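You operate a simulated robot arm through the tools that you are given. There is no shell and no other tool. Be economical: measure what you need, move in short steps, check, and stop when the job is done.

You run a simulated robot arm. Do the job below in one go: nothing can be reset, and whatever is moved stays where it is left.

TASK
Unclamp the brown block, lay it on the deck's wall-side edge and sand the specks off the plate.
Fine: knob to FREE, slider back; blue puck, put back after; the vent stays shut. What is to be rubbed or washed off counts as gone when no trace of it is left.
Where things are to end (x, y in the base frame): brown block within 6 cm of [40, -8].

Only the result counts: the job must be done as asked and must still hold three seconds after the hand-in. Knocking over, shifting, dropping, spilling or breaking anything else fails it.

THE ROBOT
A 7-joint arm with a two-finger parallel gripper, fixed in place. Base frame: the origin is at the foot of the arm, x ahead of it, y to its left, z up; the work surface is at about z = 80. Lengths are in cm, angles in degrees, forces in N, time in s.
With the tool pointing down near the work surface it reaches from about 24 to 68 cm from the base axis. Its first joint turns from -66.0 to 66.0 degrees. Payload 2.4 kg.
Tool frame: the origin (TCP) lies between the finger pads and is the grasp point; the fingertips stand 3 cm ahead of it; z points along the fingers, y is the line along which they close. Largest opening 9.4 cm; finger width 2.8, thickness 1; the body of the gripper, 5 by 9.6 cm, starts 5.5 cm behind the TCP.
Orientation is that of the tool frame in the base frame, as a unit quaternion [x, y, z, w]. With the fingers straight down and closing along the base's y, the tool's x points along the base's -x, its y along +y and its z along -z.

THE INTERFACE
- The arm moves only by the tool move_arm. Its argument "steps" is a list of rows, each an object (a shift or turn left out is 0, a gripper value left out holds the last) with "linear": the shift along the base's x, y, z in units of 150 mm (1.0 is 150 mm), a list of three; "rot": the turn, a rotation vector about the base's x, y, z in units of 60 degrees (1.0 is 60 degrees), a list of three; "hand": the gripper command, from -1 (shut) to 1 (fully open), values between in proportion. In form: [{"linear": [x, y, z], "rot": [wx, wy, wz], "hand": hand}, ...]. A call has 1 to 12 rows; each row is the pose to reach, as a shift and turn from the pose commanded when the call began. A call with a number of a shift or a turn outside -1 to 1 is refused whole. A row lasts 0.2 s, in which the tool goes at most 5 cm and 8.6 degrees; a call with a longer step from one row to the next is refused whole, and so is a gripper value outside its range. A pose out of reach is approached as far as the arm can. The call stops where the force on the tool passes 60 N (or 10 N more than at its start, if that is more) or the arm is blocked; 0.2 s more then pass. Each finger travels about 15.3 cm/s and halts on what it meets, pressing with about 39 N; the grip force reading is that of the motor and also rises with nothing between the fingers. The clock runs only during rows and for 0.2 s after the last one: add rows that repeat a pose to give the fingers time. It gives the time, the measured TCP pose, the force on the tool (base axes), the opening and the grip force at its end, in the units of the frame above (readings bear some noise), with the torque about the TCP (base axes, N m) and any sound that the robot's microphone picked up, and new pictures: "pictures" is both (left out), scene, wrist or none.
- Cameras (640 x 400 px; columns grow to the right, rows downward): "scene" is fixed at [3.9, 48.47, 145.73]; the picture's right is [-0.72, -0.69, 0.00], its down [-0.41, 0.43, -0.80] and it looks along [0.56, -0.58, -0.60] (base axes); focal length 323 px, centre (320, 200). "wrist" rides on the gripper at [7.6, 1.4, -10.3] in the tool frame; the picture's right is [-0.18, 0.98, 0.00], its down [-0.75, -0.14, -0.64] and it looks along [-0.63, -0.12, 0.77] (tool axes); focal length 243 px, centre (320, 200). There is no depth. A picture from a camera that has moved, and an enlarged one, comes with that camera's place and axes in the base frame and with its lens. The place of the scene camera against the robot may be out by one fixed shift of up to 2.5 cm in any direction.
- zoom(camera, box): a new picture of the part [left, top, right, bottom] of that camera's present view, enlarged. It takes no simulated time.
- close_job(): hands the job in; it is judged then, once.

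Work in short steps. Places have to be worked out from the pictures, the camera data and where the tool is seen: move nearer, look again, correct. Check each grasp and each placing, and mend what went wrong. You have 120 turns and 200 pictures in all, those below and enlarged ones among them. Open the gripper and draw the arm clear of the work before you hand the job in, unless the task says otherwise; then end with one line.

The tools are called by a JSON object that holds its "api" and its "payload". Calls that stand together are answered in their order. move_arm: Moves the arm, as the interface text tells. Its arguments: {"type":"object","properties":{"steps":{"type":"array"},"pictures":{"type":"string","enum":["both","scene","wrist","none"]}},"required":["steps"]} The other tools are called the same way: zoom (camera, box) takes an enlarged picture of a part of a camera's view; close_job () hands the job in.

At the start:

```text
time: 0.0
tool_pos: [38.54, 3.67, 110.82]
tcp_rot: [0.0, 1.0, 0.0, 0.001]
contact_force: [-0.3, 0.4, -0.2]
torque: [-0.01, 0.03, 0.04]
opening: 9.39
grip_force: 0.1
```

scene: 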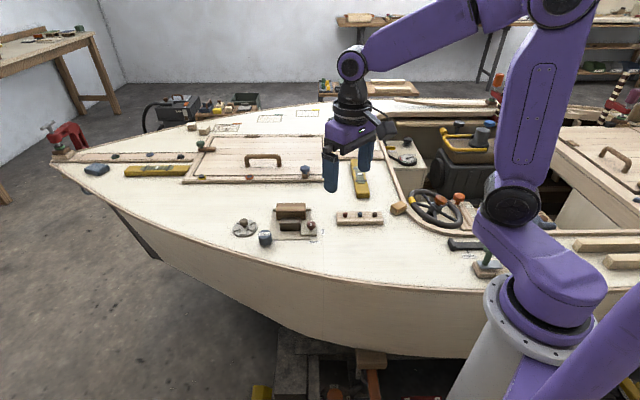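
wrist: 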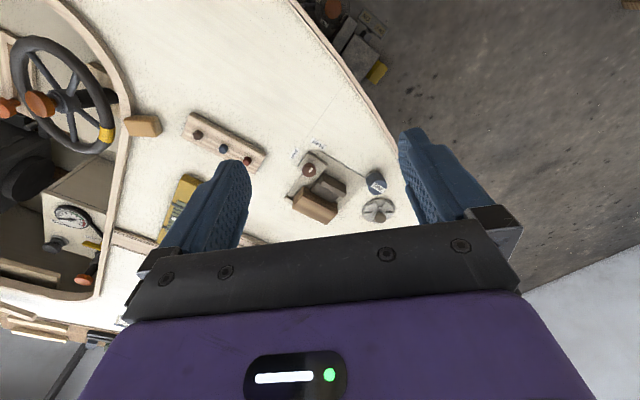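

I see a clamp fixture with the brown block, a small blue puck and a vent disc in front of it. I zoom in on both views.

{"api": "zoom", "payload": {"camera": "scene", "box": [220, 180, 420, 260]}}

{"api": "zoom", "payload": {"camera": "wrist", "box": [240, 110, 420, 240]}}

{"api": "zoom", "payload": {"camera": "scene", "box": [60, 100, 320, 260]}}

```text
3.20 times, centred on (320, 220) of scene
camera zoom: at [3.9, 48.47, 145.73], right [-0.72, -0.69, 0.0], down [-0.41, 0.43, -0.8], along [0.56, -0.58, -0.6], focal length 1033 px, centre (320, 136)
```

zoom: 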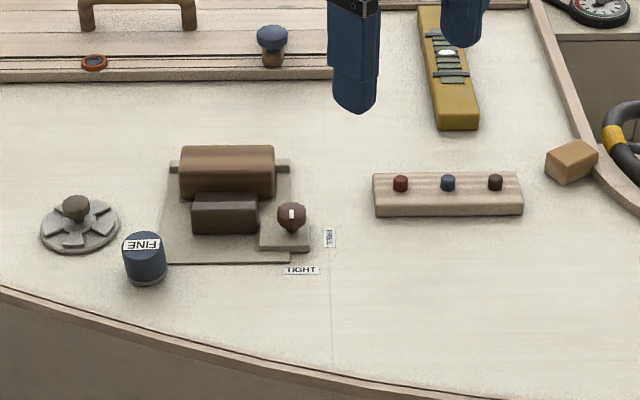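

```text
3.08 times, centred on (330, 175) of wrist
camera zoom: at [30.84, 5.05, 121.01], right [0.18, 0.98, 0.0], down [0.75, -0.14, 0.64], along [0.63, -0.12, -0.77], focal length 746 px, centre (289, 277)
```

zoom: 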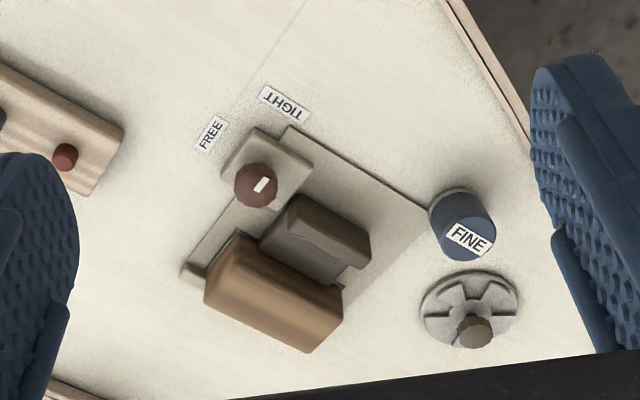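

```text
2.46 times, centred on (190, 180) of scene
camera zoom: at [3.9, 48.47, 145.73], right [-0.72, -0.69, 0.0], down [-0.41, 0.43, -0.8], along [0.56, -0.58, -0.6], focal length 795 px, centre (640, 249)
```

zoom: 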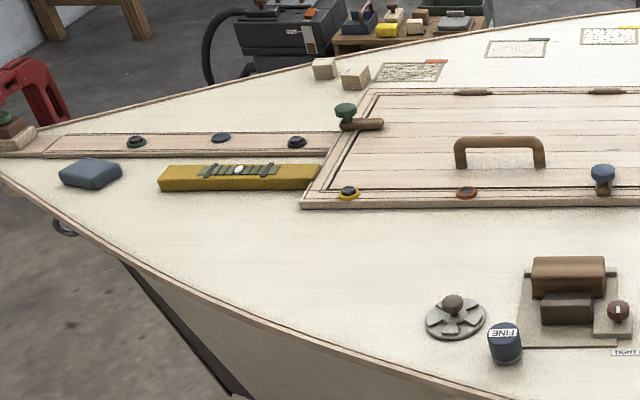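

The fixture lies near [63, -1], the puck and vent beside it. I move closer and lower for a better look.

{"api": "move_arm", "payload": {"steps": [{"linear": [0.2, 0, -0.13]}, {"linear": [0.4, -0.05, -0.3]}, {"linear": [0.55, -0.1, -0.5]}, {"linear": [0.55, -0.1, -0.6]}, {"linear": [0.55, -0.1, -0.6]}], "pictures": "both"}}

```text
time: 1.2
tool_pos: [46.89, 2.11, 101.81]
tcp_rot: [0.0, 1.0, -0.001, 0.0]
contact_force: [-0.1, -0.8, 1.0]
torque: [0.03, -0.04, 0.02]
opening: 9.39
grip_force: 0.1
camera wrist: at [39.26, 3.43, 111.98], right [0.18, 0.98, 0.0], down [0.75, -0.14, 0.64], along [0.63, -0.12, -0.77], focal length 243 px, centre (320, 200)
```

scene: 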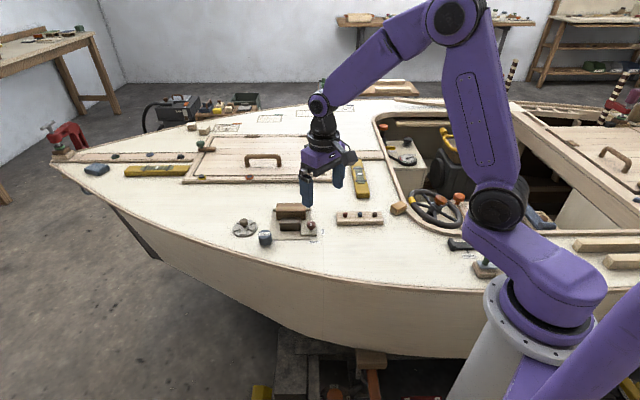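
wrist: 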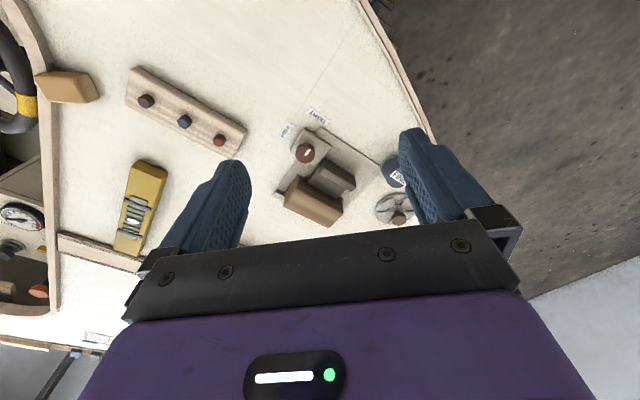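

I zoom on the fixture to locate the features accurately.

{"api": "zoom", "payload": {"camera": "wrist", "box": [260, 100, 420, 240]}}

{"api": "zoom", "payload": {"camera": "scene", "box": [225, 190, 345, 260]}}

```text
2.86 times, centred on (340, 170) of wrist
camera zoom: at [39.26, 3.43, 111.98], right [0.18, 0.98, 0.0], down [0.75, -0.14, 0.64], along [0.63, -0.12, -0.77], focal length 693 px, centre (263, 286)
```

zoom: 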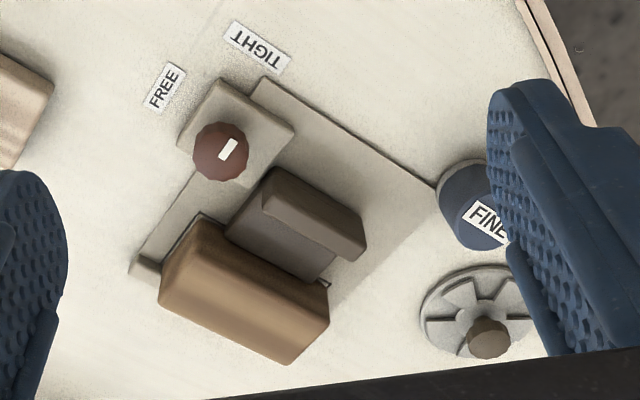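

```text
5.33 times, centred on (285, 225) of scene
camera zoom: at [3.9, 48.47, 145.73], right [-0.72, -0.69, 0.0], down [-0.41, 0.43, -0.8], along [0.56, -0.58, -0.6], focal length 1722 px, centre (507, 67)
```

zoom: 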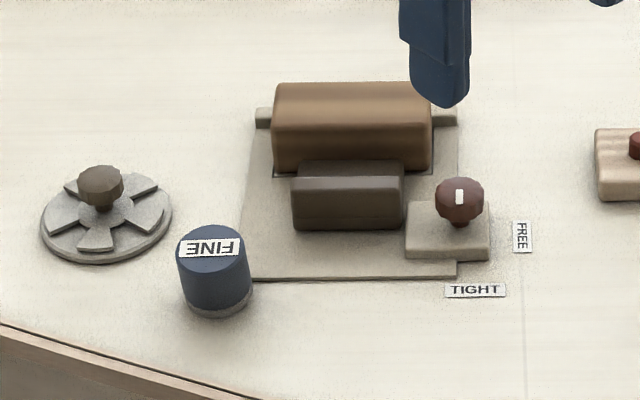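

I descend toward the knob for close measurement of the knob, jaw and block.

{"api": "move_arm", "payload": {"steps": [{"linear": [0.07, -0.03, -0.3]}, {"linear": [0.14, -0.07, -0.6]}, {"linear": [0.14, -0.07, -0.6]}], "pictures": "wrist"}}

{"api": "zoom", "payload": {"camera": "wrist", "box": [230, 80, 420, 220]}}

```text
time: 2.0
tool_pos: [49.04, 1.02, 92.85]
tcp_rot: [0.0, 1.0, 0.001, 0.0]
contact_force: [-0.7, 0.1, 0.4]
torque: [0.0, -0.01, -0.02]
opening: 9.41
grip_force: 0.1
camera wrist: at [41.36, 2.38, 103.1], right [0.18, 0.98, 0.0], down [0.75, -0.14, 0.64], along [0.63, -0.12, -0.77], focal length 243 px, centre (320, 200)
```

wrist: 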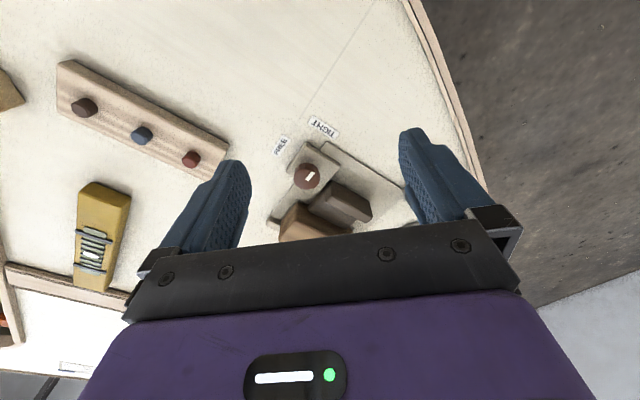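

```text
2.86 times, centred on (325, 150) of wrist
camera zoom: at [41.36, 2.38, 103.1], right [0.18, 0.98, 0.0], down [0.75, -0.14, 0.64], along [0.63, -0.12, -0.77], focal length 693 px, centre (306, 343)
```

zoom: 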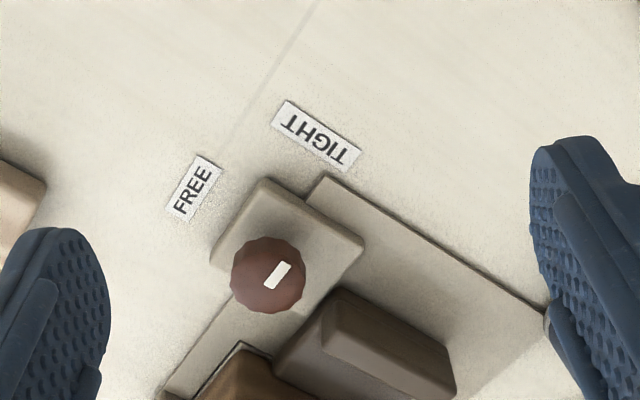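

Triangulating gives the knob near [54.5, -1.45, ~83.3] with the jaw ~2.1 cm beside it. I hover just above it with the fingers offset toward -x and part-closed, and look.

{"api": "move_arm", "payload": {"steps": [{"linear": [0.15, -0.08, -0.06], "hand": -0.3}, {"linear": [0.304, -0.165, -0.15], "hand": -0.3}, {"linear": [0.304, -0.165, -0.24], "hand": -0.3}, {"linear": [0.304, -0.165, -0.24], "hand": -0.3}], "pictures": "both"}}

{"api": "zoom", "payload": {"camera": "wrist", "box": [240, 100, 400, 220]}}

{"api": "zoom", "payload": {"camera": "scene", "box": [250, 170, 350, 250]}}

```text
time: 3.0
tool_pos: [53.42, -1.3, 89.28]
tcp_rot: [0.0, 1.0, 0.0, 0.0]
contact_force: [0.3, -0.6, 0.0]
torque: [0.02, 0.0, 0.0]
opening: 3.3
grip_force: 0.0
camera wrist: at [45.72, 0.07, 99.45], right [0.18, 0.98, 0.0], down [0.75, -0.14, 0.64], along [0.63, -0.12, -0.77], focal length 243 px, centre (320, 200)
```

scene: 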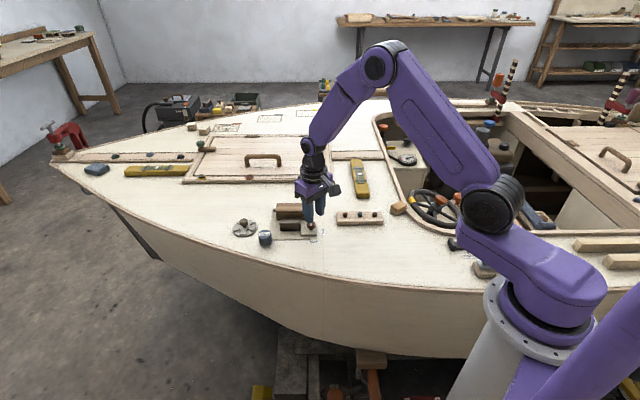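
wrist: 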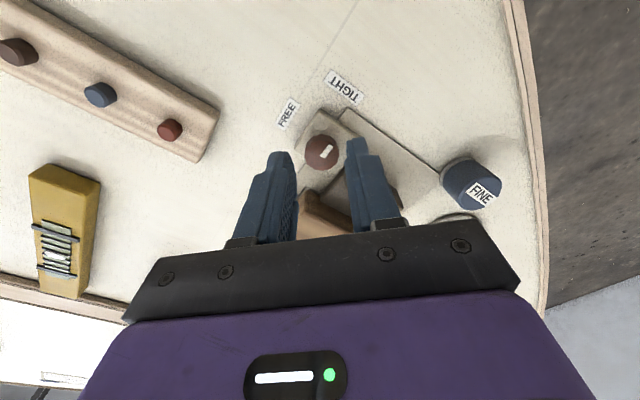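

```text
3.33 times, centred on (320, 160) of wrist
camera zoom: at [45.72, 0.07, 99.45], right [0.18, 0.98, 0.0], down [0.75, -0.14, 0.64], along [0.63, -0.12, -0.77], focal length 809 px, centre (320, 333)
```

zoom: 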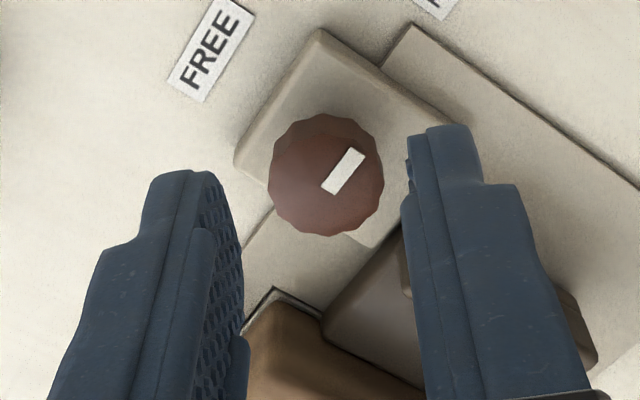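

```text
5.00 times, centred on (300, 210) of scene
camera zoom: at [3.9, 48.47, 145.73], right [-0.72, -0.69, 0.0], down [-0.41, 0.43, -0.8], along [0.56, -0.58, -0.6], focal length 1615 px, centre (420, 150)
```

zoom: 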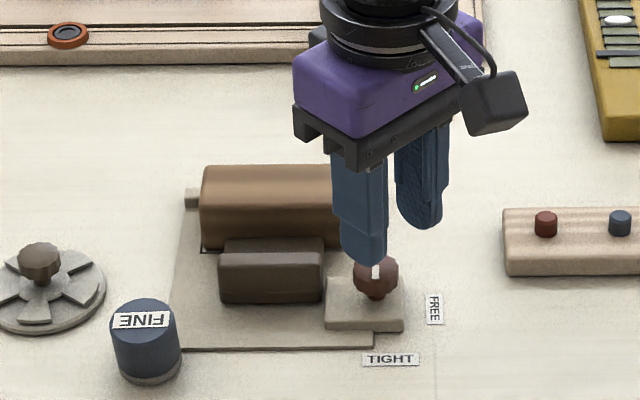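

Knob refines to about [54.65, -1.5], its widest part near z 83. I descend alongside it and close.

{"api": "move_arm", "payload": {"steps": [{"linear": [0.022, -0.013, -0.1], "hand": -0.3}, {"linear": [0.022, -0.013, -0.2], "hand": -0.3}, {"linear": [0.022, -0.013, -0.25], "hand": -0.3}, {"linear": [0.022, -0.013, -0.25], "hand": -0.3}], "pictures": "wrist"}}

{"api": "zoom", "payload": {"camera": "wrist", "box": [240, 100, 400, 220]}}

{"api": "zoom", "payload": {"camera": "scene", "box": [250, 170, 350, 250]}}

```text
time: 4.0
tool_pos: [53.72, -1.52, 85.31]
tcp_rot: [0.0, 1.0, -0.001, 0.0]
contact_force: [-0.1, -0.3, 0.1]
torque: [0.04, -0.01, 0.0]
opening: 3.29
grip_force: 0.1
camera wrist: at [46.05, -0.12, 95.53], right [0.18, 0.98, 0.0], down [0.75, -0.14, 0.64], along [0.63, -0.12, -0.77], focal length 243 px, centre (320, 200)
```

wrist: 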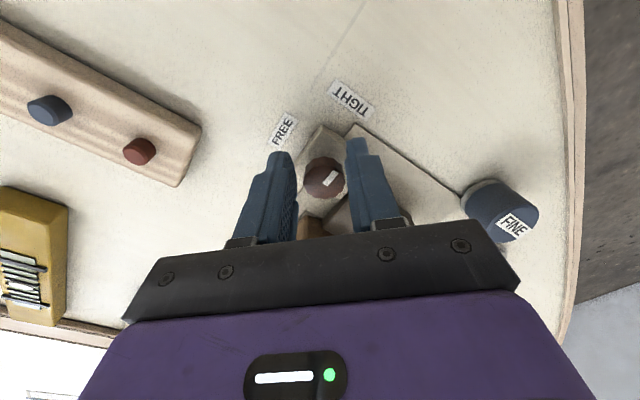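

```text
3.33 times, centred on (320, 160) of wrist
camera zoom: at [46.05, -0.12, 95.53], right [0.18, 0.98, 0.0], down [0.75, -0.14, 0.64], along [0.63, -0.12, -0.77], focal length 809 px, centre (320, 333)
```

zoom: 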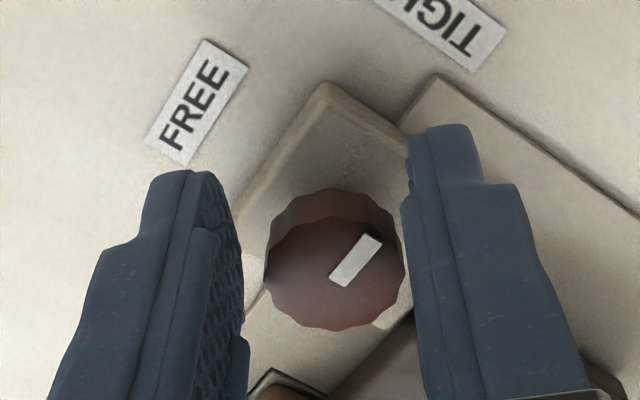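

```text
5.00 times, centred on (300, 210) of scene
camera zoom: at [3.9, 48.47, 145.73], right [-0.72, -0.69, 0.0], down [-0.41, 0.43, -0.8], along [0.56, -0.58, -0.6], focal length 1615 px, centre (420, 150)
```

zoom: 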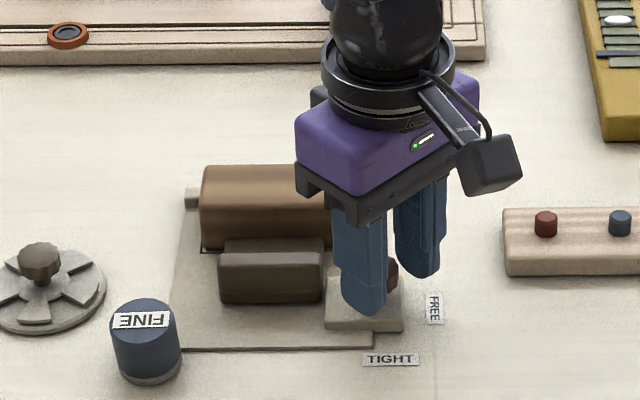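

Fingers straddle the knob. I close on it.

{"api": "move_arm", "payload": {"steps": [{"linear": [0, 0, -0.013], "hand": -0.3}, {"linear": [0, 0, -0.013], "hand": -0.6}, {"linear": [0, 0, -0.013], "hand": -0.6}], "pictures": "none"}}

{"api": "zoom", "payload": {"camera": "wrist", "box": [240, 100, 400, 220]}}

```text
time: 4.8
tool_pos: [53.65, -1.47, 85.24]
tcp_rot: [-0.001, 1.0, 0.001, 0.0]
contact_force: [-2.2, 7.0, 2.6]
torque: [-0.09, 0.08, 0.13]
opening: 2.51
grip_force: 44.9
```

```text
3.33 times, centred on (320, 160) of wrist
camera zoom: at [46.06, -0.08, 95.44], right [0.18, 0.98, 0.0], down [0.75, -0.14, 0.64], along [0.63, -0.12, -0.77], focal length 809 px, centre (320, 333)
```

zoom: 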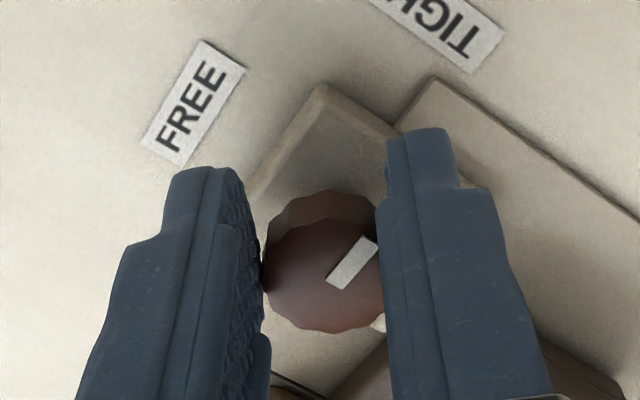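

Gripped (2.5 cm). I turn 60° CCW (toward FREE) about the knob axis in small rows.

{"api": "move_arm", "payload": {"steps": [{"linear": [0.0005, -0.0078, 0], "rot": [0, 0, 0.125], "hand": -0.6}, {"linear": [0.002, -0.0155, 0], "rot": [0, 0, 0.25], "hand": -0.6}, {"linear": [0.0046, -0.0229, 0], "rot": [0, 0, 0.375], "hand": -0.6}, {"linear": [0.008, -0.03, 0], "rot": [0, 0, 0.5], "hand": -0.6}, {"linear": [0.0124, -0.0365, 0], "rot": [0, 0, 0.625], "hand": -0.6}, {"linear": [0.0176, -0.0424, 0], "rot": [0, 0, 0.75], "hand": -0.6}], "pictures": "wrist"}}

```text
time: 6.2
tool_pos: [54.0, -2.28, 85.22]
tcp_rot: [-0.384, 0.923, 0.0, 0.001]
contact_force: [4.3, -7.8, -4.1]
torque: [-0.4, 0.72, -0.13]
opening: 2.52
grip_force: 44.9
camera wrist: at [47.59, -6.71, 95.43], right [-0.56, 0.83, 0.0], down [0.63, 0.43, 0.64], along [0.53, 0.36, -0.77], focal length 243 px, centre (320, 200)
```

wrist: 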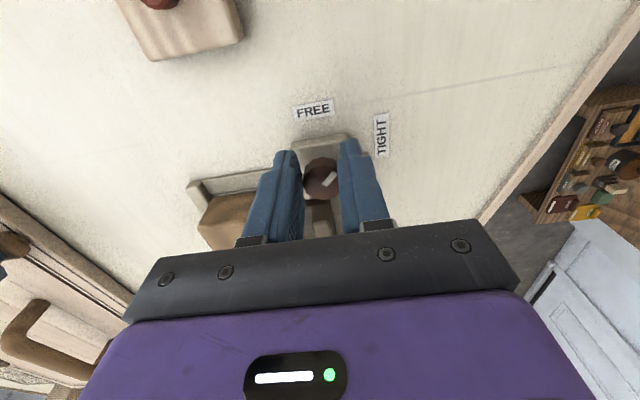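

The knob turned 45° with the gripper. Continuing the remaining 45°.

{"api": "move_arm", "payload": {"steps": [{"linear": [0.0059, -0.0052, 0], "rot": [0, 0, 0.125], "hand": -0.6}, {"linear": [0.0124, -0.0095, 0], "rot": [0, 0, 0.25], "hand": -0.6}, {"linear": [0.0194, -0.013, 0], "rot": [0, 0, 0.375], "hand": -0.6}, {"linear": [0.0269, -0.0155, 0], "rot": [0, 0, 0.5], "hand": -0.6}, {"linear": [0.0346, -0.017, 0], "rot": [0, 0, 0.625], "hand": -0.6}, {"linear": [0.0424, -0.0176, 0], "rot": [0, 0, 0.75], "hand": -0.6}], "pictures": "wrist"}}

{"api": "zoom", "payload": {"camera": "wrist", "box": [240, 80, 400, 220]}}

```text
time: 7.6
tool_pos: [54.95, -2.61, 85.25]
tcp_rot: [-0.707, 0.707, -0.003, 0.003]
contact_force: [28.3, -17.5, -27.8]
torque: [-0.28, -0.18, -0.33]
opening: 2.57
grip_force: 44.9
camera wrist: at [53.31, -10.29, 95.44], right [-0.98, 0.18, -0.01], down [0.14, 0.75, 0.64], along [0.12, 0.63, -0.77], focal length 243 px, centre (320, 200)
```

wrist: 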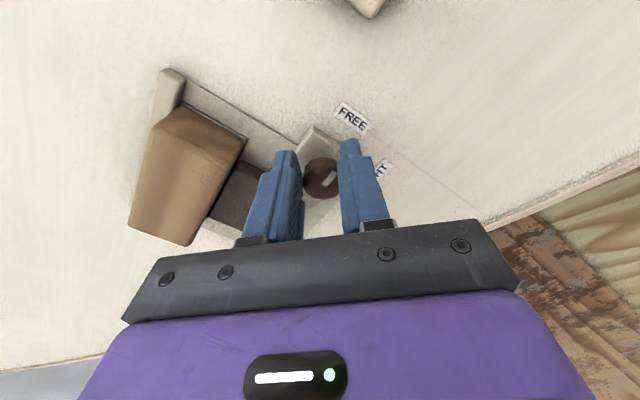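

```text
2.86 times, centred on (320, 150) of wrist
camera zoom: at [53.31, -10.29, 95.44], right [-0.98, 0.18, -0.01], down [0.14, 0.75, 0.64], along [0.12, 0.63, -0.77], focal length 693 px, centre (320, 343)
```

zoom: 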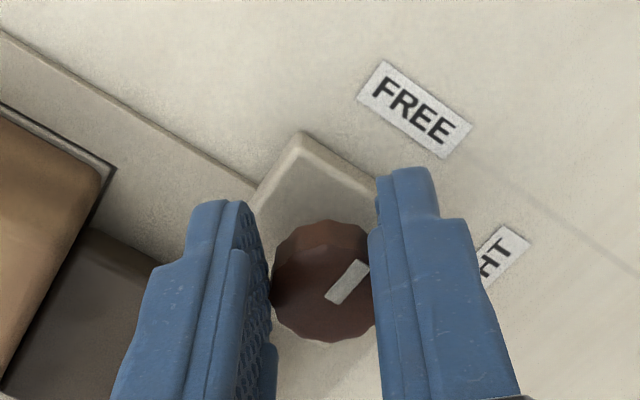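

The knob mark now points to FREE. I open slightly and lift straight off.

{"api": "move_arm", "payload": {"steps": [{"linear": [0.0, 0, 0], "hand": -0.37}, {"linear": [0, 0, 0], "hand": -0.37}, {"linear": [0, 0, 0.15], "hand": -0.37}, {"linear": [0, 0, 0.4], "hand": -0.37}, {"linear": [0, -0.1, 0.6], "hand": 0}, {"linear": [0, -0.1, 0.6], "hand": 0}], "pictures": "both"}}

{"api": "zoom", "payload": {"camera": "wrist", "box": [160, 60, 440, 235]}}

{"api": "zoom", "payload": {"camera": "scene", "box": [225, 170, 345, 250]}}

```text
time: 9.0
tool_pos: [54.68, -3.86, 94.36]
tcp_rot: [-0.707, 0.707, 0.0, 0.0]
contact_force: [0.1, -0.6, 1.0]
torque: [-0.01, 0.0, -0.02]
opening: 4.68
grip_force: 0.0
camera wrist: at [53.27, -11.54, 104.62], right [-0.98, 0.18, 0.0], down [0.14, 0.75, 0.64], along [0.12, 0.63, -0.77], focal length 243 px, centre (320, 200)
```

scene: 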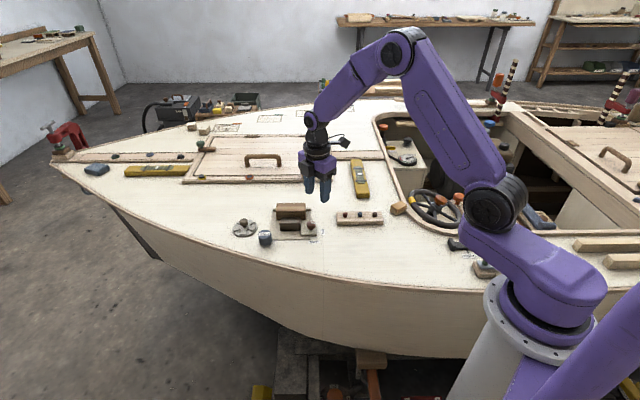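
wrist: 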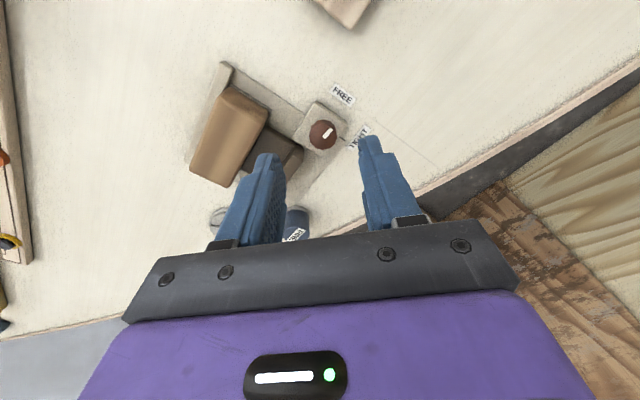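

```text
2.29 times, centred on (300, 148) of wrist
camera zoom: at [53.27, -11.54, 104.62], right [-0.98, 0.18, 0.0], down [0.14, 0.75, 0.64], along [0.12, 0.63, -0.77], focal length 555 px, centre (366, 320)
```

zoom: 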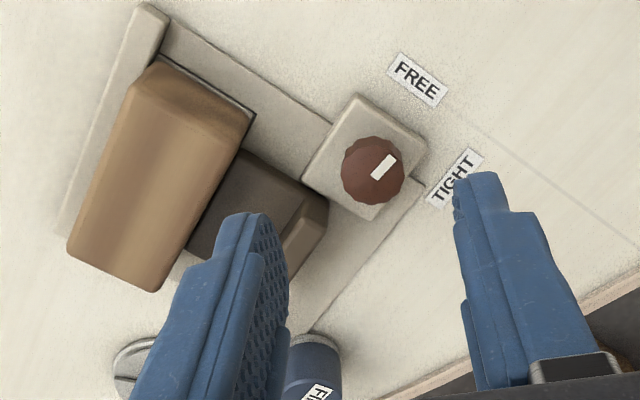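

```text
5.00 times, centred on (285, 210) of scene
camera zoom: at [3.9, 48.47, 145.73], right [-0.72, -0.69, 0.0], down [-0.41, 0.43, -0.8], along [0.56, -0.58, -0.6], focal length 1615 px, centre (495, 150)
```

zoom: 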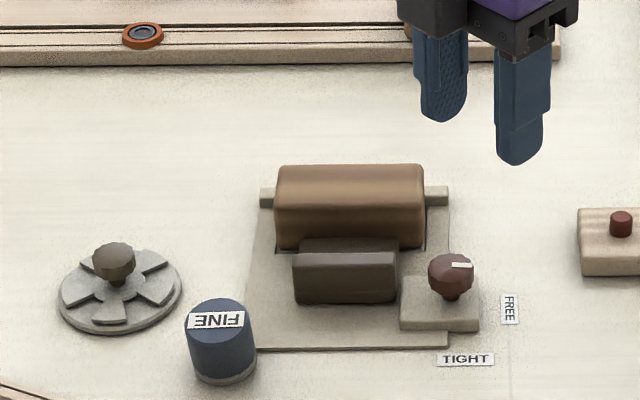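

Knob is at FREE. Next I turn the gripper to close across the slider's lip (along the slide direction) and look at it from that side.

{"api": "move_arm", "payload": {"steps": [{"linear": [-0.02, 0.03, 0], "rot": [0, 0, -0.13], "hand": 0}, {"linear": [-0.04, 0.06, 0], "rot": [0, 0, -0.26], "hand": 0}, {"linear": [-0.06, 0.1, 0], "rot": [0, 0, -0.39], "hand": 0.2}, {"linear": [-0.08, 0.13, 0], "rot": [0, 0, -0.52], "hand": 0.3}, {"linear": [-0.1, 0.16, 0], "rot": [0, 0, -0.65], "hand": 0.3}, {"linear": [-0.13, 0.19, -0.05], "rot": [0, 0, -0.76], "hand": 0.3}, {"linear": [-0.13, 0.19, -0.05], "rot": [0, 0, -0.76], "hand": 0.3}], "pictures": "wrist"}}

{"api": "zoom", "payload": {"camera": "wrist", "box": [220, 80, 420, 230]}}

```text
time: 10.6
tool_pos: [52.49, -1.14, 93.56]
tcp_rot: [-0.377, 0.926, 0.0, 0.0]
contact_force: [0.4, -0.1, -0.5]
torque: [-0.01, 0.02, 0.01]
opening: 6.09
grip_force: 0.1
camera wrist: at [46.1, -5.51, 103.8], right [-0.55, 0.83, 0.0], down [0.64, 0.42, 0.64], along [0.53, 0.36, -0.77], focal length 243 px, centre (320, 200)
```

wrist: 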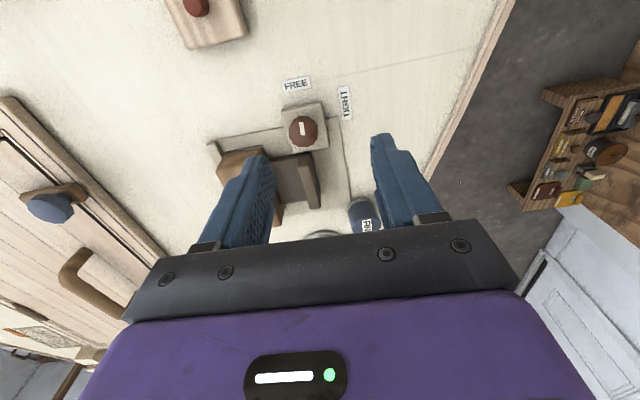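

```text
2.67 times, centred on (320, 155) of wrist
camera zoom: at [46.1, -5.51, 103.8], right [-0.55, 0.83, 0.0], down [0.64, 0.42, 0.64], along [0.53, 0.36, -0.77], focal length 647 px, centre (320, 320)
```

zoom: 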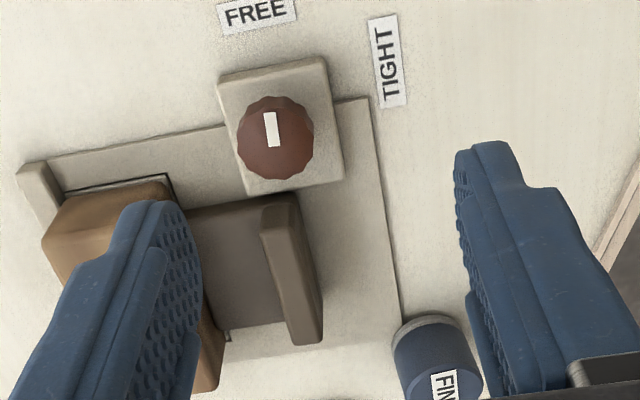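

The slider is a flat body with an upright lip at its free end, centre about [58.9, 2.0]. I hover over the lip with a 4 cm opening and check alignment.

{"api": "move_arm", "payload": {"steps": [{"linear": [0.14, 0.07, 0], "hand": -0.15}, {"linear": [0.3, 0.14, 0], "hand": -0.15}, {"linear": [0.427, 0.209, -0.15], "hand": -0.15}, {"linear": [0.427, 0.209, -0.33], "hand": -0.15}, {"linear": [0.427, 0.209, -0.33], "hand": -0.15}], "pictures": "wrist"}}

{"api": "zoom", "payload": {"camera": "wrist", "box": [220, 80, 420, 230]}}

{"api": "zoom", "payload": {"camera": "scene", "box": [225, 170, 345, 250]}}

```text
time: 11.8
tool_pos: [59.12, 2.18, 88.52]
tcp_rot: [-0.378, 0.926, 0.0, 0.0]
contact_force: [0.5, -0.3, 0.5]
torque: [-0.01, 0.0, -0.01]
opening: 3.99
grip_force: 0.0
camera wrist: at [52.54, -2.27, 98.71], right [-0.56, 0.83, 0.0], down [0.64, 0.43, 0.64], along [0.53, 0.36, -0.77], focal length 243 px, centre (320, 200)
```

wrist: 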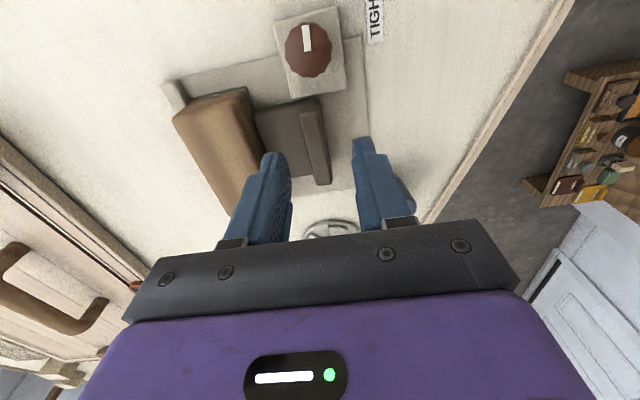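

```text
2.67 times, centred on (320, 155) of wrist
camera zoom: at [52.54, -2.27, 98.71], right [-0.56, 0.83, 0.0], down [0.64, 0.43, 0.64], along [0.53, 0.36, -0.77], focal length 647 px, centre (320, 320)
```

zoom: 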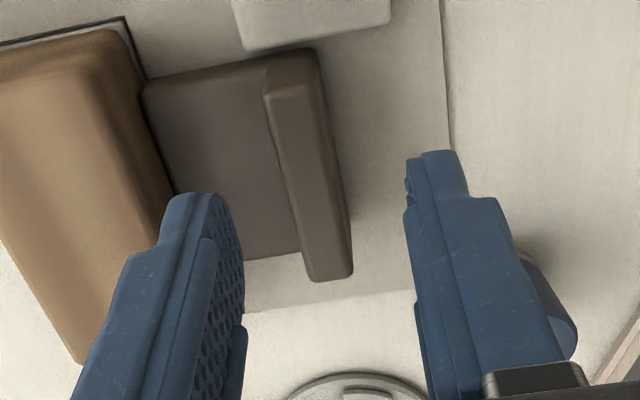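

```text
5.00 times, centred on (285, 210) of scene
camera zoom: at [3.9, 48.47, 145.73], right [-0.72, -0.69, 0.0], down [-0.41, 0.43, -0.8], along [0.56, -0.58, -0.6], focal length 1615 px, centre (495, 150)
```

zoom: 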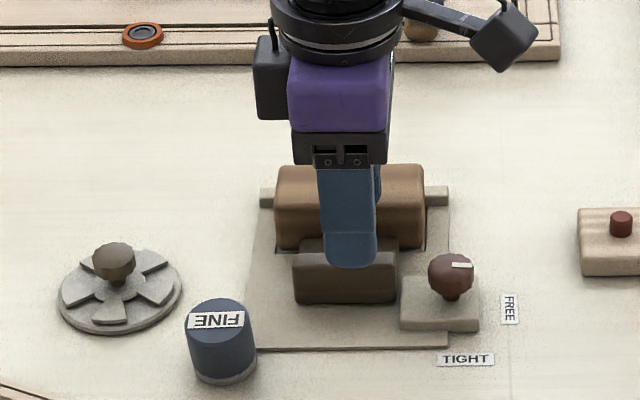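

The lip sits between the fingers. I descend gently.

{"api": "move_arm", "payload": {"steps": [{"linear": [0.01, -0.01, -0.06], "hand": -0.15}, {"linear": [0.01, -0.01, -0.11], "hand": -0.15}, {"linear": [0.01, -0.01, -0.14], "hand": -0.15}, {"linear": [0.01, -0.01, -0.16], "hand": -0.15}, {"linear": [0.01, -0.01, -0.16], "hand": -0.15}], "pictures": "none"}}

{"api": "zoom", "payload": {"camera": "wrist", "box": [220, 80, 420, 230]}}

{"api": "zoom", "payload": {"camera": "scene", "box": [225, 170, 345, 250]}}

```text
time: 13.0
tool_pos: [59.28, 2.1, 86.23]
tcp_rot: [-0.377, 0.926, 0.0, -0.001]
contact_force: [-0.2, -0.5, 0.0]
torque: [-0.01, -0.02, 0.01]
opening: 4.0
grip_force: 0.0
```

```text
2.67 times, centred on (320, 155) of wrist
camera zoom: at [52.81, -2.4, 96.38], right [-0.56, 0.83, 0.0], down [0.64, 0.43, 0.64], along [0.53, 0.36, -0.77], focal length 647 px, centre (320, 320)
```

zoom: 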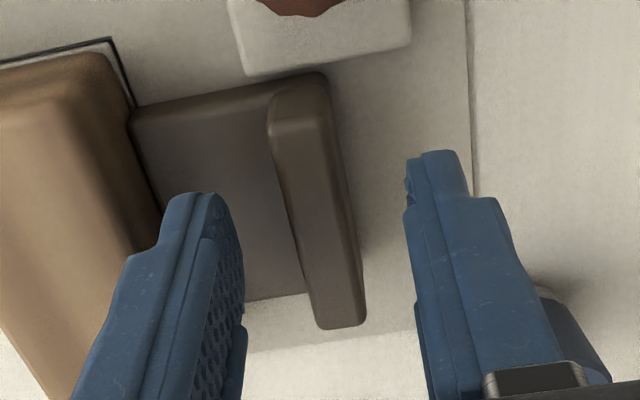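

```text
5.00 times, centred on (285, 210) of scene
camera zoom: at [3.9, 48.47, 145.73], right [-0.72, -0.69, 0.0], down [-0.41, 0.43, -0.8], along [0.56, -0.58, -0.6], focal length 1615 px, centre (495, 150)
```

zoom: 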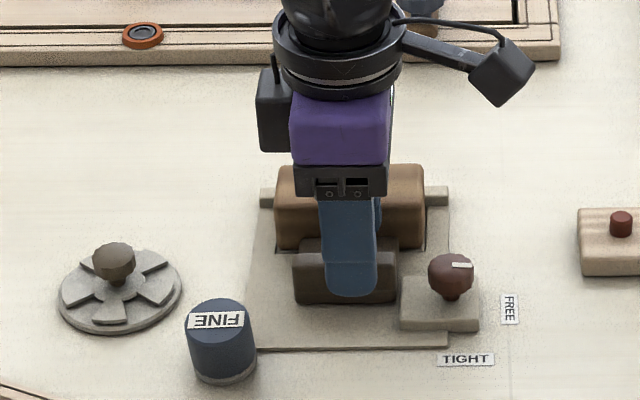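

Slightly lower, then close on the lip.

{"api": "move_arm", "payload": {"steps": [{"linear": [0, 0, -0.02], "hand": -0.15}, {"linear": [0, 0, -0.04], "hand": -0.15}, {"linear": [0, 0, -0.04], "hand": -1}, {"linear": [0, 0, -0.04], "hand": -1}], "pictures": "wrist"}}

```text
time: 14.0
tool_pos: [59.21, 2.0, 85.59]
tcp_rot: [-0.379, 0.925, -0.001, 0.002]
contact_force: [-0.1, -2.5, 0.6]
torque: [0.39, -0.37, 1.44]
opening: 1.36
grip_force: 45.2
camera wrist: at [52.8, -2.39, 95.79], right [-0.56, 0.83, 0.0], down [0.64, 0.43, 0.64], along [0.53, 0.36, -0.77], focal length 243 px, centre (320, 200)
```

wrist: 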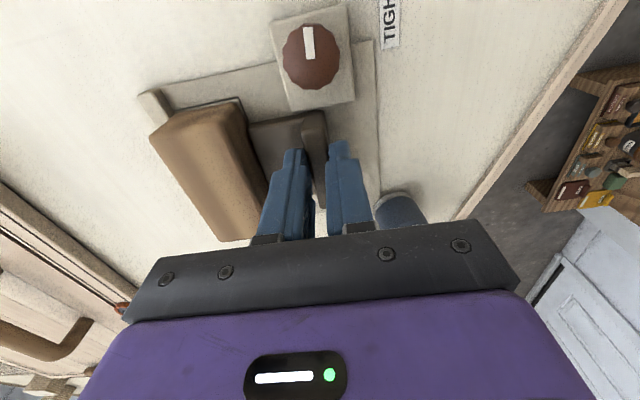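

The lip is gripped. I pull the slider back along [-0.69, 0.72].

{"api": "move_arm", "payload": {"steps": [{"linear": [-0.023, 0.024, 0], "hand": -1}, {"linear": [-0.046, 0.048, 0], "hand": -1}, {"linear": [-0.069, 0.072, 0], "hand": -1}, {"linear": [-0.092, 0.096, 0], "hand": -1}, {"linear": [-0.115, 0.12, 0], "hand": -1}], "pictures": "wrist"}}

{"api": "zoom", "payload": {"camera": "scene", "box": [225, 170, 345, 250]}}

```text
time: 15.2
tool_pos: [57.51, 3.79, 85.5]
tcp_rot: [-0.378, 0.926, -0.001, 0.001]
contact_force: [2.2, 0.7, 2.9]
torque: [-0.39, 0.31, 1.21]
opening: 1.4
grip_force: 45.5
camera wrist: at [51.01, -0.61, 95.78], right [-0.56, 0.83, 0.0], down [0.64, 0.43, 0.64], along [0.53, 0.36, -0.77], focal length 243 px, centre (320, 200)
```

wrist: 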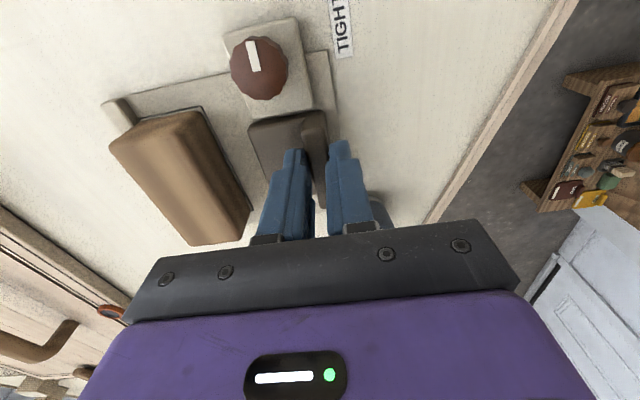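

```text
5.00 times, centred on (285, 210) of scene
camera zoom: at [3.9, 48.47, 145.72], right [-0.72, -0.69, 0.0], down [-0.41, 0.43, -0.8], along [0.56, -0.58, -0.6], focal length 1615 px, centre (495, 150)
```

zoom: 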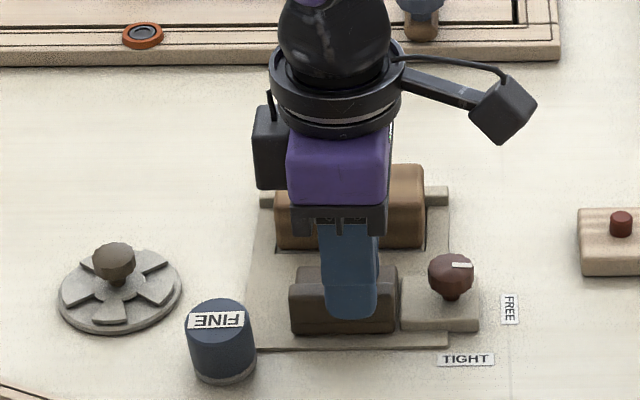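

It slid freely 2.5 cm. I pull a bit more, to its stop.

{"api": "move_arm", "payload": {"steps": [{"linear": [-0.012, 0.0125, 0], "hand": -1}, {"linear": [-0.023, 0.024, 0], "hand": -1}, {"linear": [-0.035, 0.037, 0], "hand": -1}, {"linear": [-0.046, 0.048, 0], "hand": -1}], "pictures": "wrist"}}

{"api": "zoom", "payload": {"camera": "scene", "box": [225, 170, 345, 250]}}

```text
time: 16.2
tool_pos: [57.15, 4.08, 85.64]
tcp_rot: [-0.377, 0.926, -0.002, 0.006]
contact_force: [21.7, -18.9, 2.8]
torque: [-0.59, -0.07, 1.29]
opening: 1.4
grip_force: 45.3
camera wrist: at [50.59, -0.3, 95.71], right [-0.55, 0.83, -0.01], down [0.63, 0.42, 0.65], along [0.54, 0.35, -0.76], focal length 243 px, centre (320, 200)
```

wrist: 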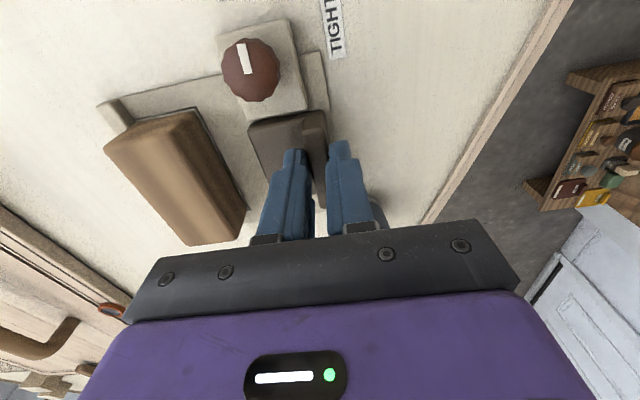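

```text
5.00 times, centred on (285, 210) of scene
camera zoom: at [3.95, 48.42, 145.74], right [-0.72, -0.69, 0.0], down [-0.41, 0.43, -0.8], along [0.56, -0.58, -0.6], focal length 1615 px, centre (495, 150)
```

zoom: 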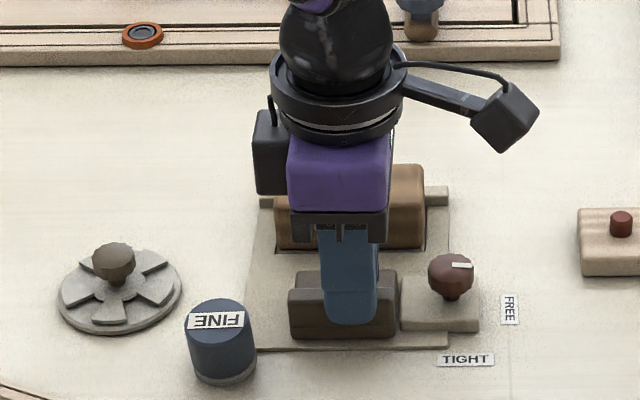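

It's at its stop (force rose). I release and lift, then view the block.

{"api": "move_arm", "payload": {"steps": [{"linear": [0.015, -0.015, 0], "hand": -1}, {"linear": [0.015, -0.015, 0], "hand": -0.3}, {"linear": [0.015, -0.015, 0], "hand": -0.3}, {"linear": [0.015, -0.015, 0.2], "hand": -0.3}, {"linear": [0, -0.05, 0.45], "hand": 0.3}, {"linear": [-0.1, -0.15, 0.55], "hand": 0.6}, {"linear": [-0.18, -0.25, 0.55], "hand": 0.6}, {"linear": [-0.18, -0.25, 0.55], "hand": 0.6}], "pictures": "wrist"}}

{"api": "zoom", "payload": {"camera": "wrist", "box": [180, 80, 420, 240]}}

{"api": "zoom", "payload": {"camera": "scene", "box": [225, 170, 345, 250]}}

```text
time: 18.0
tool_pos: [54.25, 0.71, 93.95]
tcp_rot: [-0.378, 0.926, 0.0, 0.0]
contact_force: [0.1, 0.2, -0.2]
torque: [0.01, -0.02, 0.0]
opening: 7.52
grip_force: 0.1
camera wrist: at [47.79, -3.76, 104.2], right [-0.56, 0.83, 0.0], down [0.64, 0.43, 0.64], along [0.53, 0.36, -0.77], focal length 243 px, centre (320, 200)
```

wrist: 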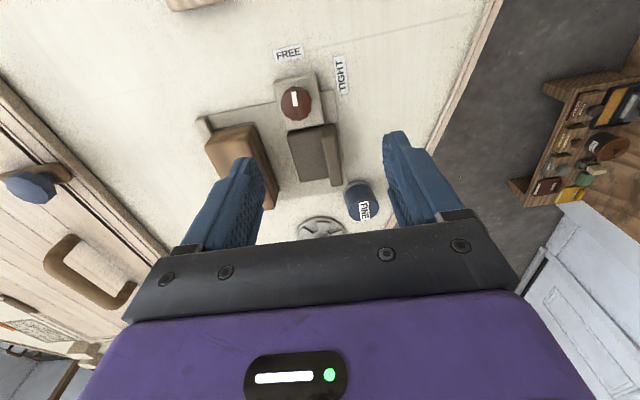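

```text
2.50 times, centred on (300, 160) of wrist
camera zoom: at [47.79, -3.76, 104.2], right [-0.56, 0.83, 0.0], down [0.64, 0.43, 0.64], along [0.53, 0.36, -0.77], focal length 606 px, centre (370, 300)
```

zoom: 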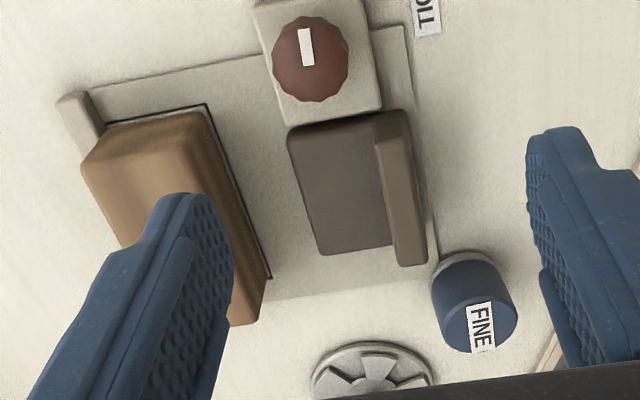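

```text
5.00 times, centred on (285, 210) of scene
camera zoom: at [3.9, 48.47, 145.73], right [-0.72, -0.69, 0.0], down [-0.41, 0.43, -0.8], along [0.56, -0.58, -0.6], focal length 1615 px, centre (495, 150)
```

zoom: 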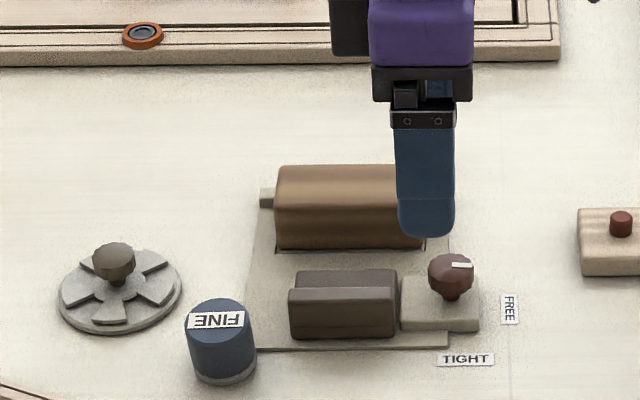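

The slider is back; the block stands free on a dark-edged plate with a low fence behind it. I hover over the block (about [64.4, -2.4]) with ~6.5 cm opening.

{"api": "move_arm", "payload": {"steps": [{"linear": [0.25, -0.07, 0], "hand": 0.4}, {"linear": [0.5, -0.15, 0], "hand": 0.4}, {"linear": [0.676, -0.207, -0.1], "hand": 0.4}, {"linear": [0.676, -0.207, -0.3], "hand": 0.4}, {"linear": [0.676, -0.207, -0.3], "hand": 0.4}], "pictures": "wrist"}}

{"api": "zoom", "payload": {"camera": "wrist", "box": [200, 80, 440, 240]}}

{"api": "zoom", "payload": {"camera": "scene", "box": [225, 160, 345, 240]}}

```text
time: 19.2
tool_pos: [64.4, -2.55, 89.36]
tcp_rot: [-0.378, 0.926, 0.0, 0.0]
contact_force: [1.0, -1.2, 0.1]
torque: [-0.01, -0.01, 0.01]
opening: 6.59
grip_force: 0.0
camera wrist: at [58.11, -6.89, 99.66], right [-0.56, 0.83, 0.0], down [0.64, 0.43, 0.64], along [0.53, 0.36, -0.77], focal length 243 px, centre (320, 200)
```

wrist: 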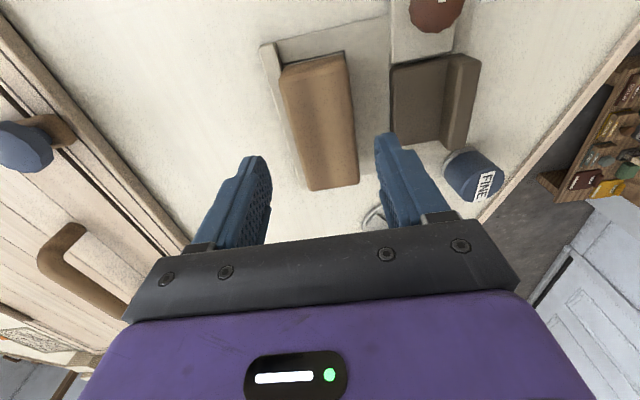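

```text
2.50 times, centred on (320, 160) of wrist
camera zoom: at [58.11, -6.89, 99.66], right [-0.56, 0.83, 0.0], down [0.64, 0.43, 0.64], along [0.53, 0.36, -0.77], focal length 606 px, centre (320, 300)
```

zoom: 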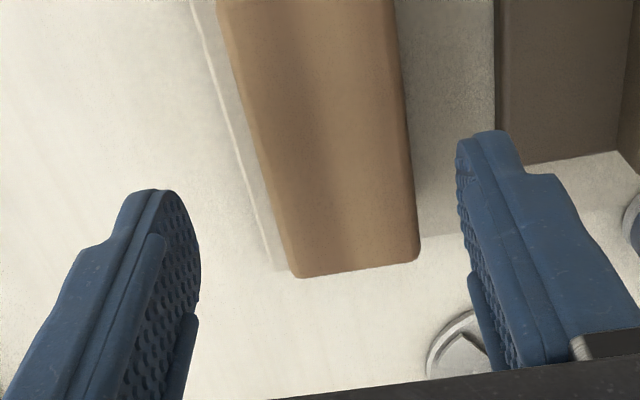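

```text
5.00 times, centred on (285, 200) of scene
camera zoom: at [3.9, 48.47, 145.73], right [-0.72, -0.69, 0.0], down [-0.41, 0.43, -0.8], along [0.56, -0.58, -0.6], focal length 1615 px, centre (495, 200)
```

zoom: 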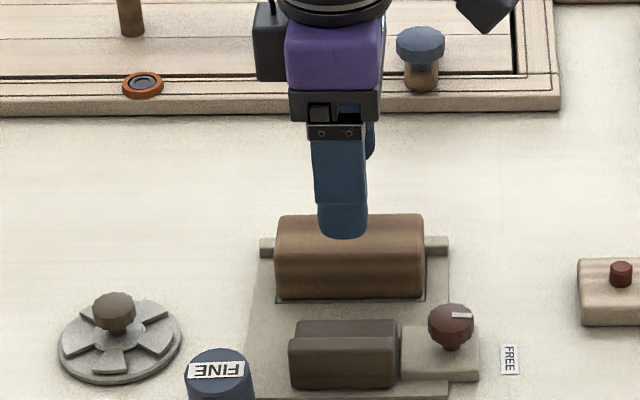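

The block is about 9.1 × 4.2 cm centred near [63.85, -2.4], aligned with the tool. I descend so the tips stay above the fence.

{"api": "move_arm", "payload": {"steps": [{"linear": [-0.033, 0.01, -0.1], "hand": 0.4}, {"linear": [-0.033, 0.01, -0.18], "hand": 0.4}, {"linear": [-0.033, 0.01, -0.23], "hand": 0.4}, {"linear": [-0.033, 0.01, -0.26], "hand": 0.4}, {"linear": [-0.033, 0.01, -0.26], "hand": 0.4}], "pictures": "wrist"}}

{"api": "zoom", "payload": {"camera": "scene", "box": [225, 160, 345, 240]}}

```text
time: 20.4
tool_pos: [63.93, -2.16, 85.42]
tcp_rot: [-0.378, 0.926, 0.0, 0.0]
contact_force: [-0.6, -0.6, 0.8]
torque: [0.0, -0.01, -0.02]
opening: 6.62
grip_force: 0.1
camera wrist: at [57.41, -6.65, 95.67], right [-0.56, 0.83, 0.0], down [0.64, 0.43, 0.64], along [0.53, 0.36, -0.77], focal length 243 px, centre (320, 200)
```

wrist: 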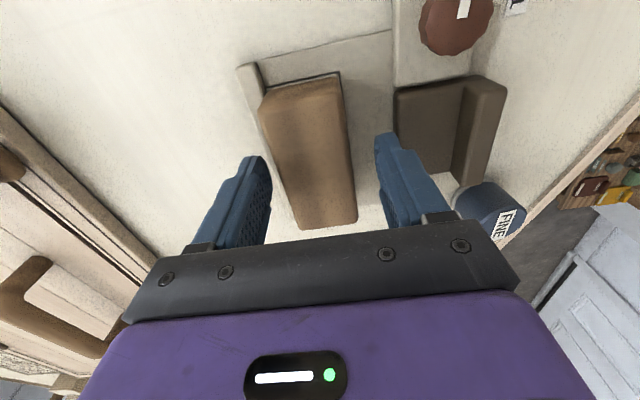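

```text
5.00 times, centred on (285, 200) of scene
camera zoom: at [3.9, 48.47, 145.73], right [-0.72, -0.69, 0.0], down [-0.41, 0.43, -0.8], along [0.56, -0.58, -0.6], focal length 1615 px, centre (495, 200)
```

zoom: 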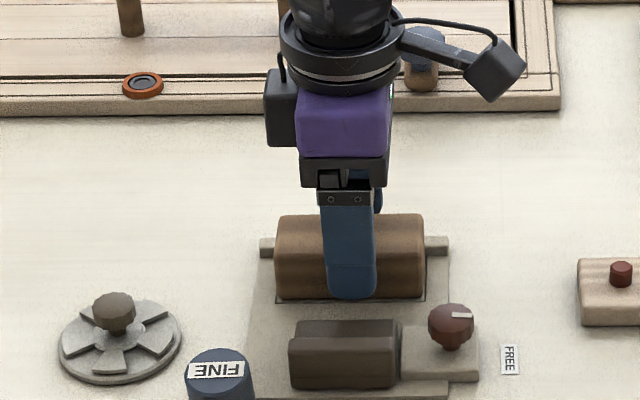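

Fingers straddle the block without contact; I close.

{"api": "move_arm", "payload": {"steps": [{"linear": [0, 0, 0], "hand": -1}, {"linear": [0, 0, 0], "hand": -1}, {"linear": [0, 0, 0], "hand": -1}], "pictures": "wrist"}}

{"api": "zoom", "payload": {"camera": "scene", "box": [225, 160, 345, 240]}}

```text
time: 21.2
tool_pos: [64.01, -2.21, 85.61]
tcp_rot: [-0.378, 0.926, 0.0, 0.0]
contact_force: [-0.3, -0.1, 2.7]
torque: [0.05, -0.14, -0.03]
opening: 4.3
grip_force: 38.7
camera wrist: at [57.42, -6.66, 95.7], right [-0.56, 0.83, 0.0], down [0.64, 0.43, 0.64], along [0.53, 0.36, -0.77], focal length 243 px, centre (320, 200)
```

wrist: 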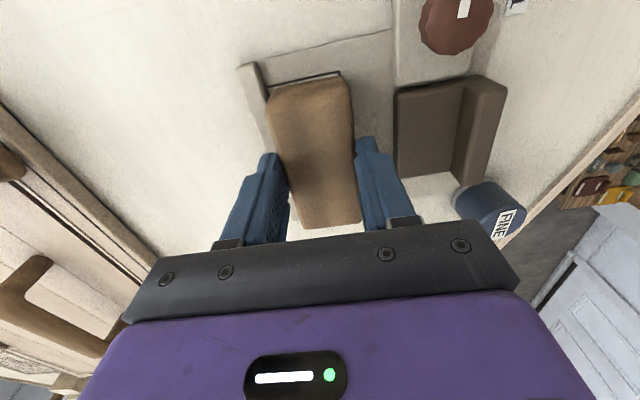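

```text
5.00 times, centred on (285, 200) of scene
camera zoom: at [3.89, 48.47, 145.73], right [-0.72, -0.69, 0.0], down [-0.41, 0.43, -0.8], along [0.56, -0.58, -0.6], focal length 1615 px, centre (495, 200)
```

zoom: 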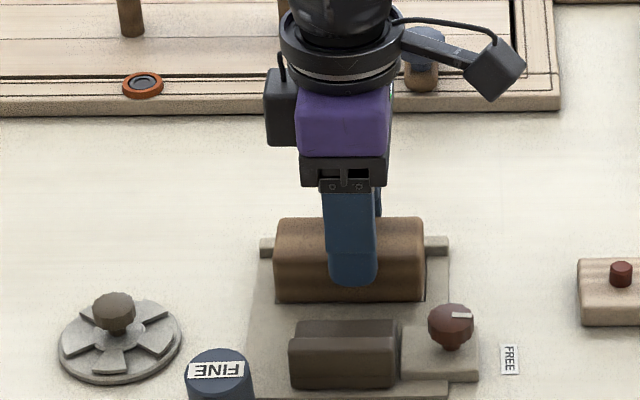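

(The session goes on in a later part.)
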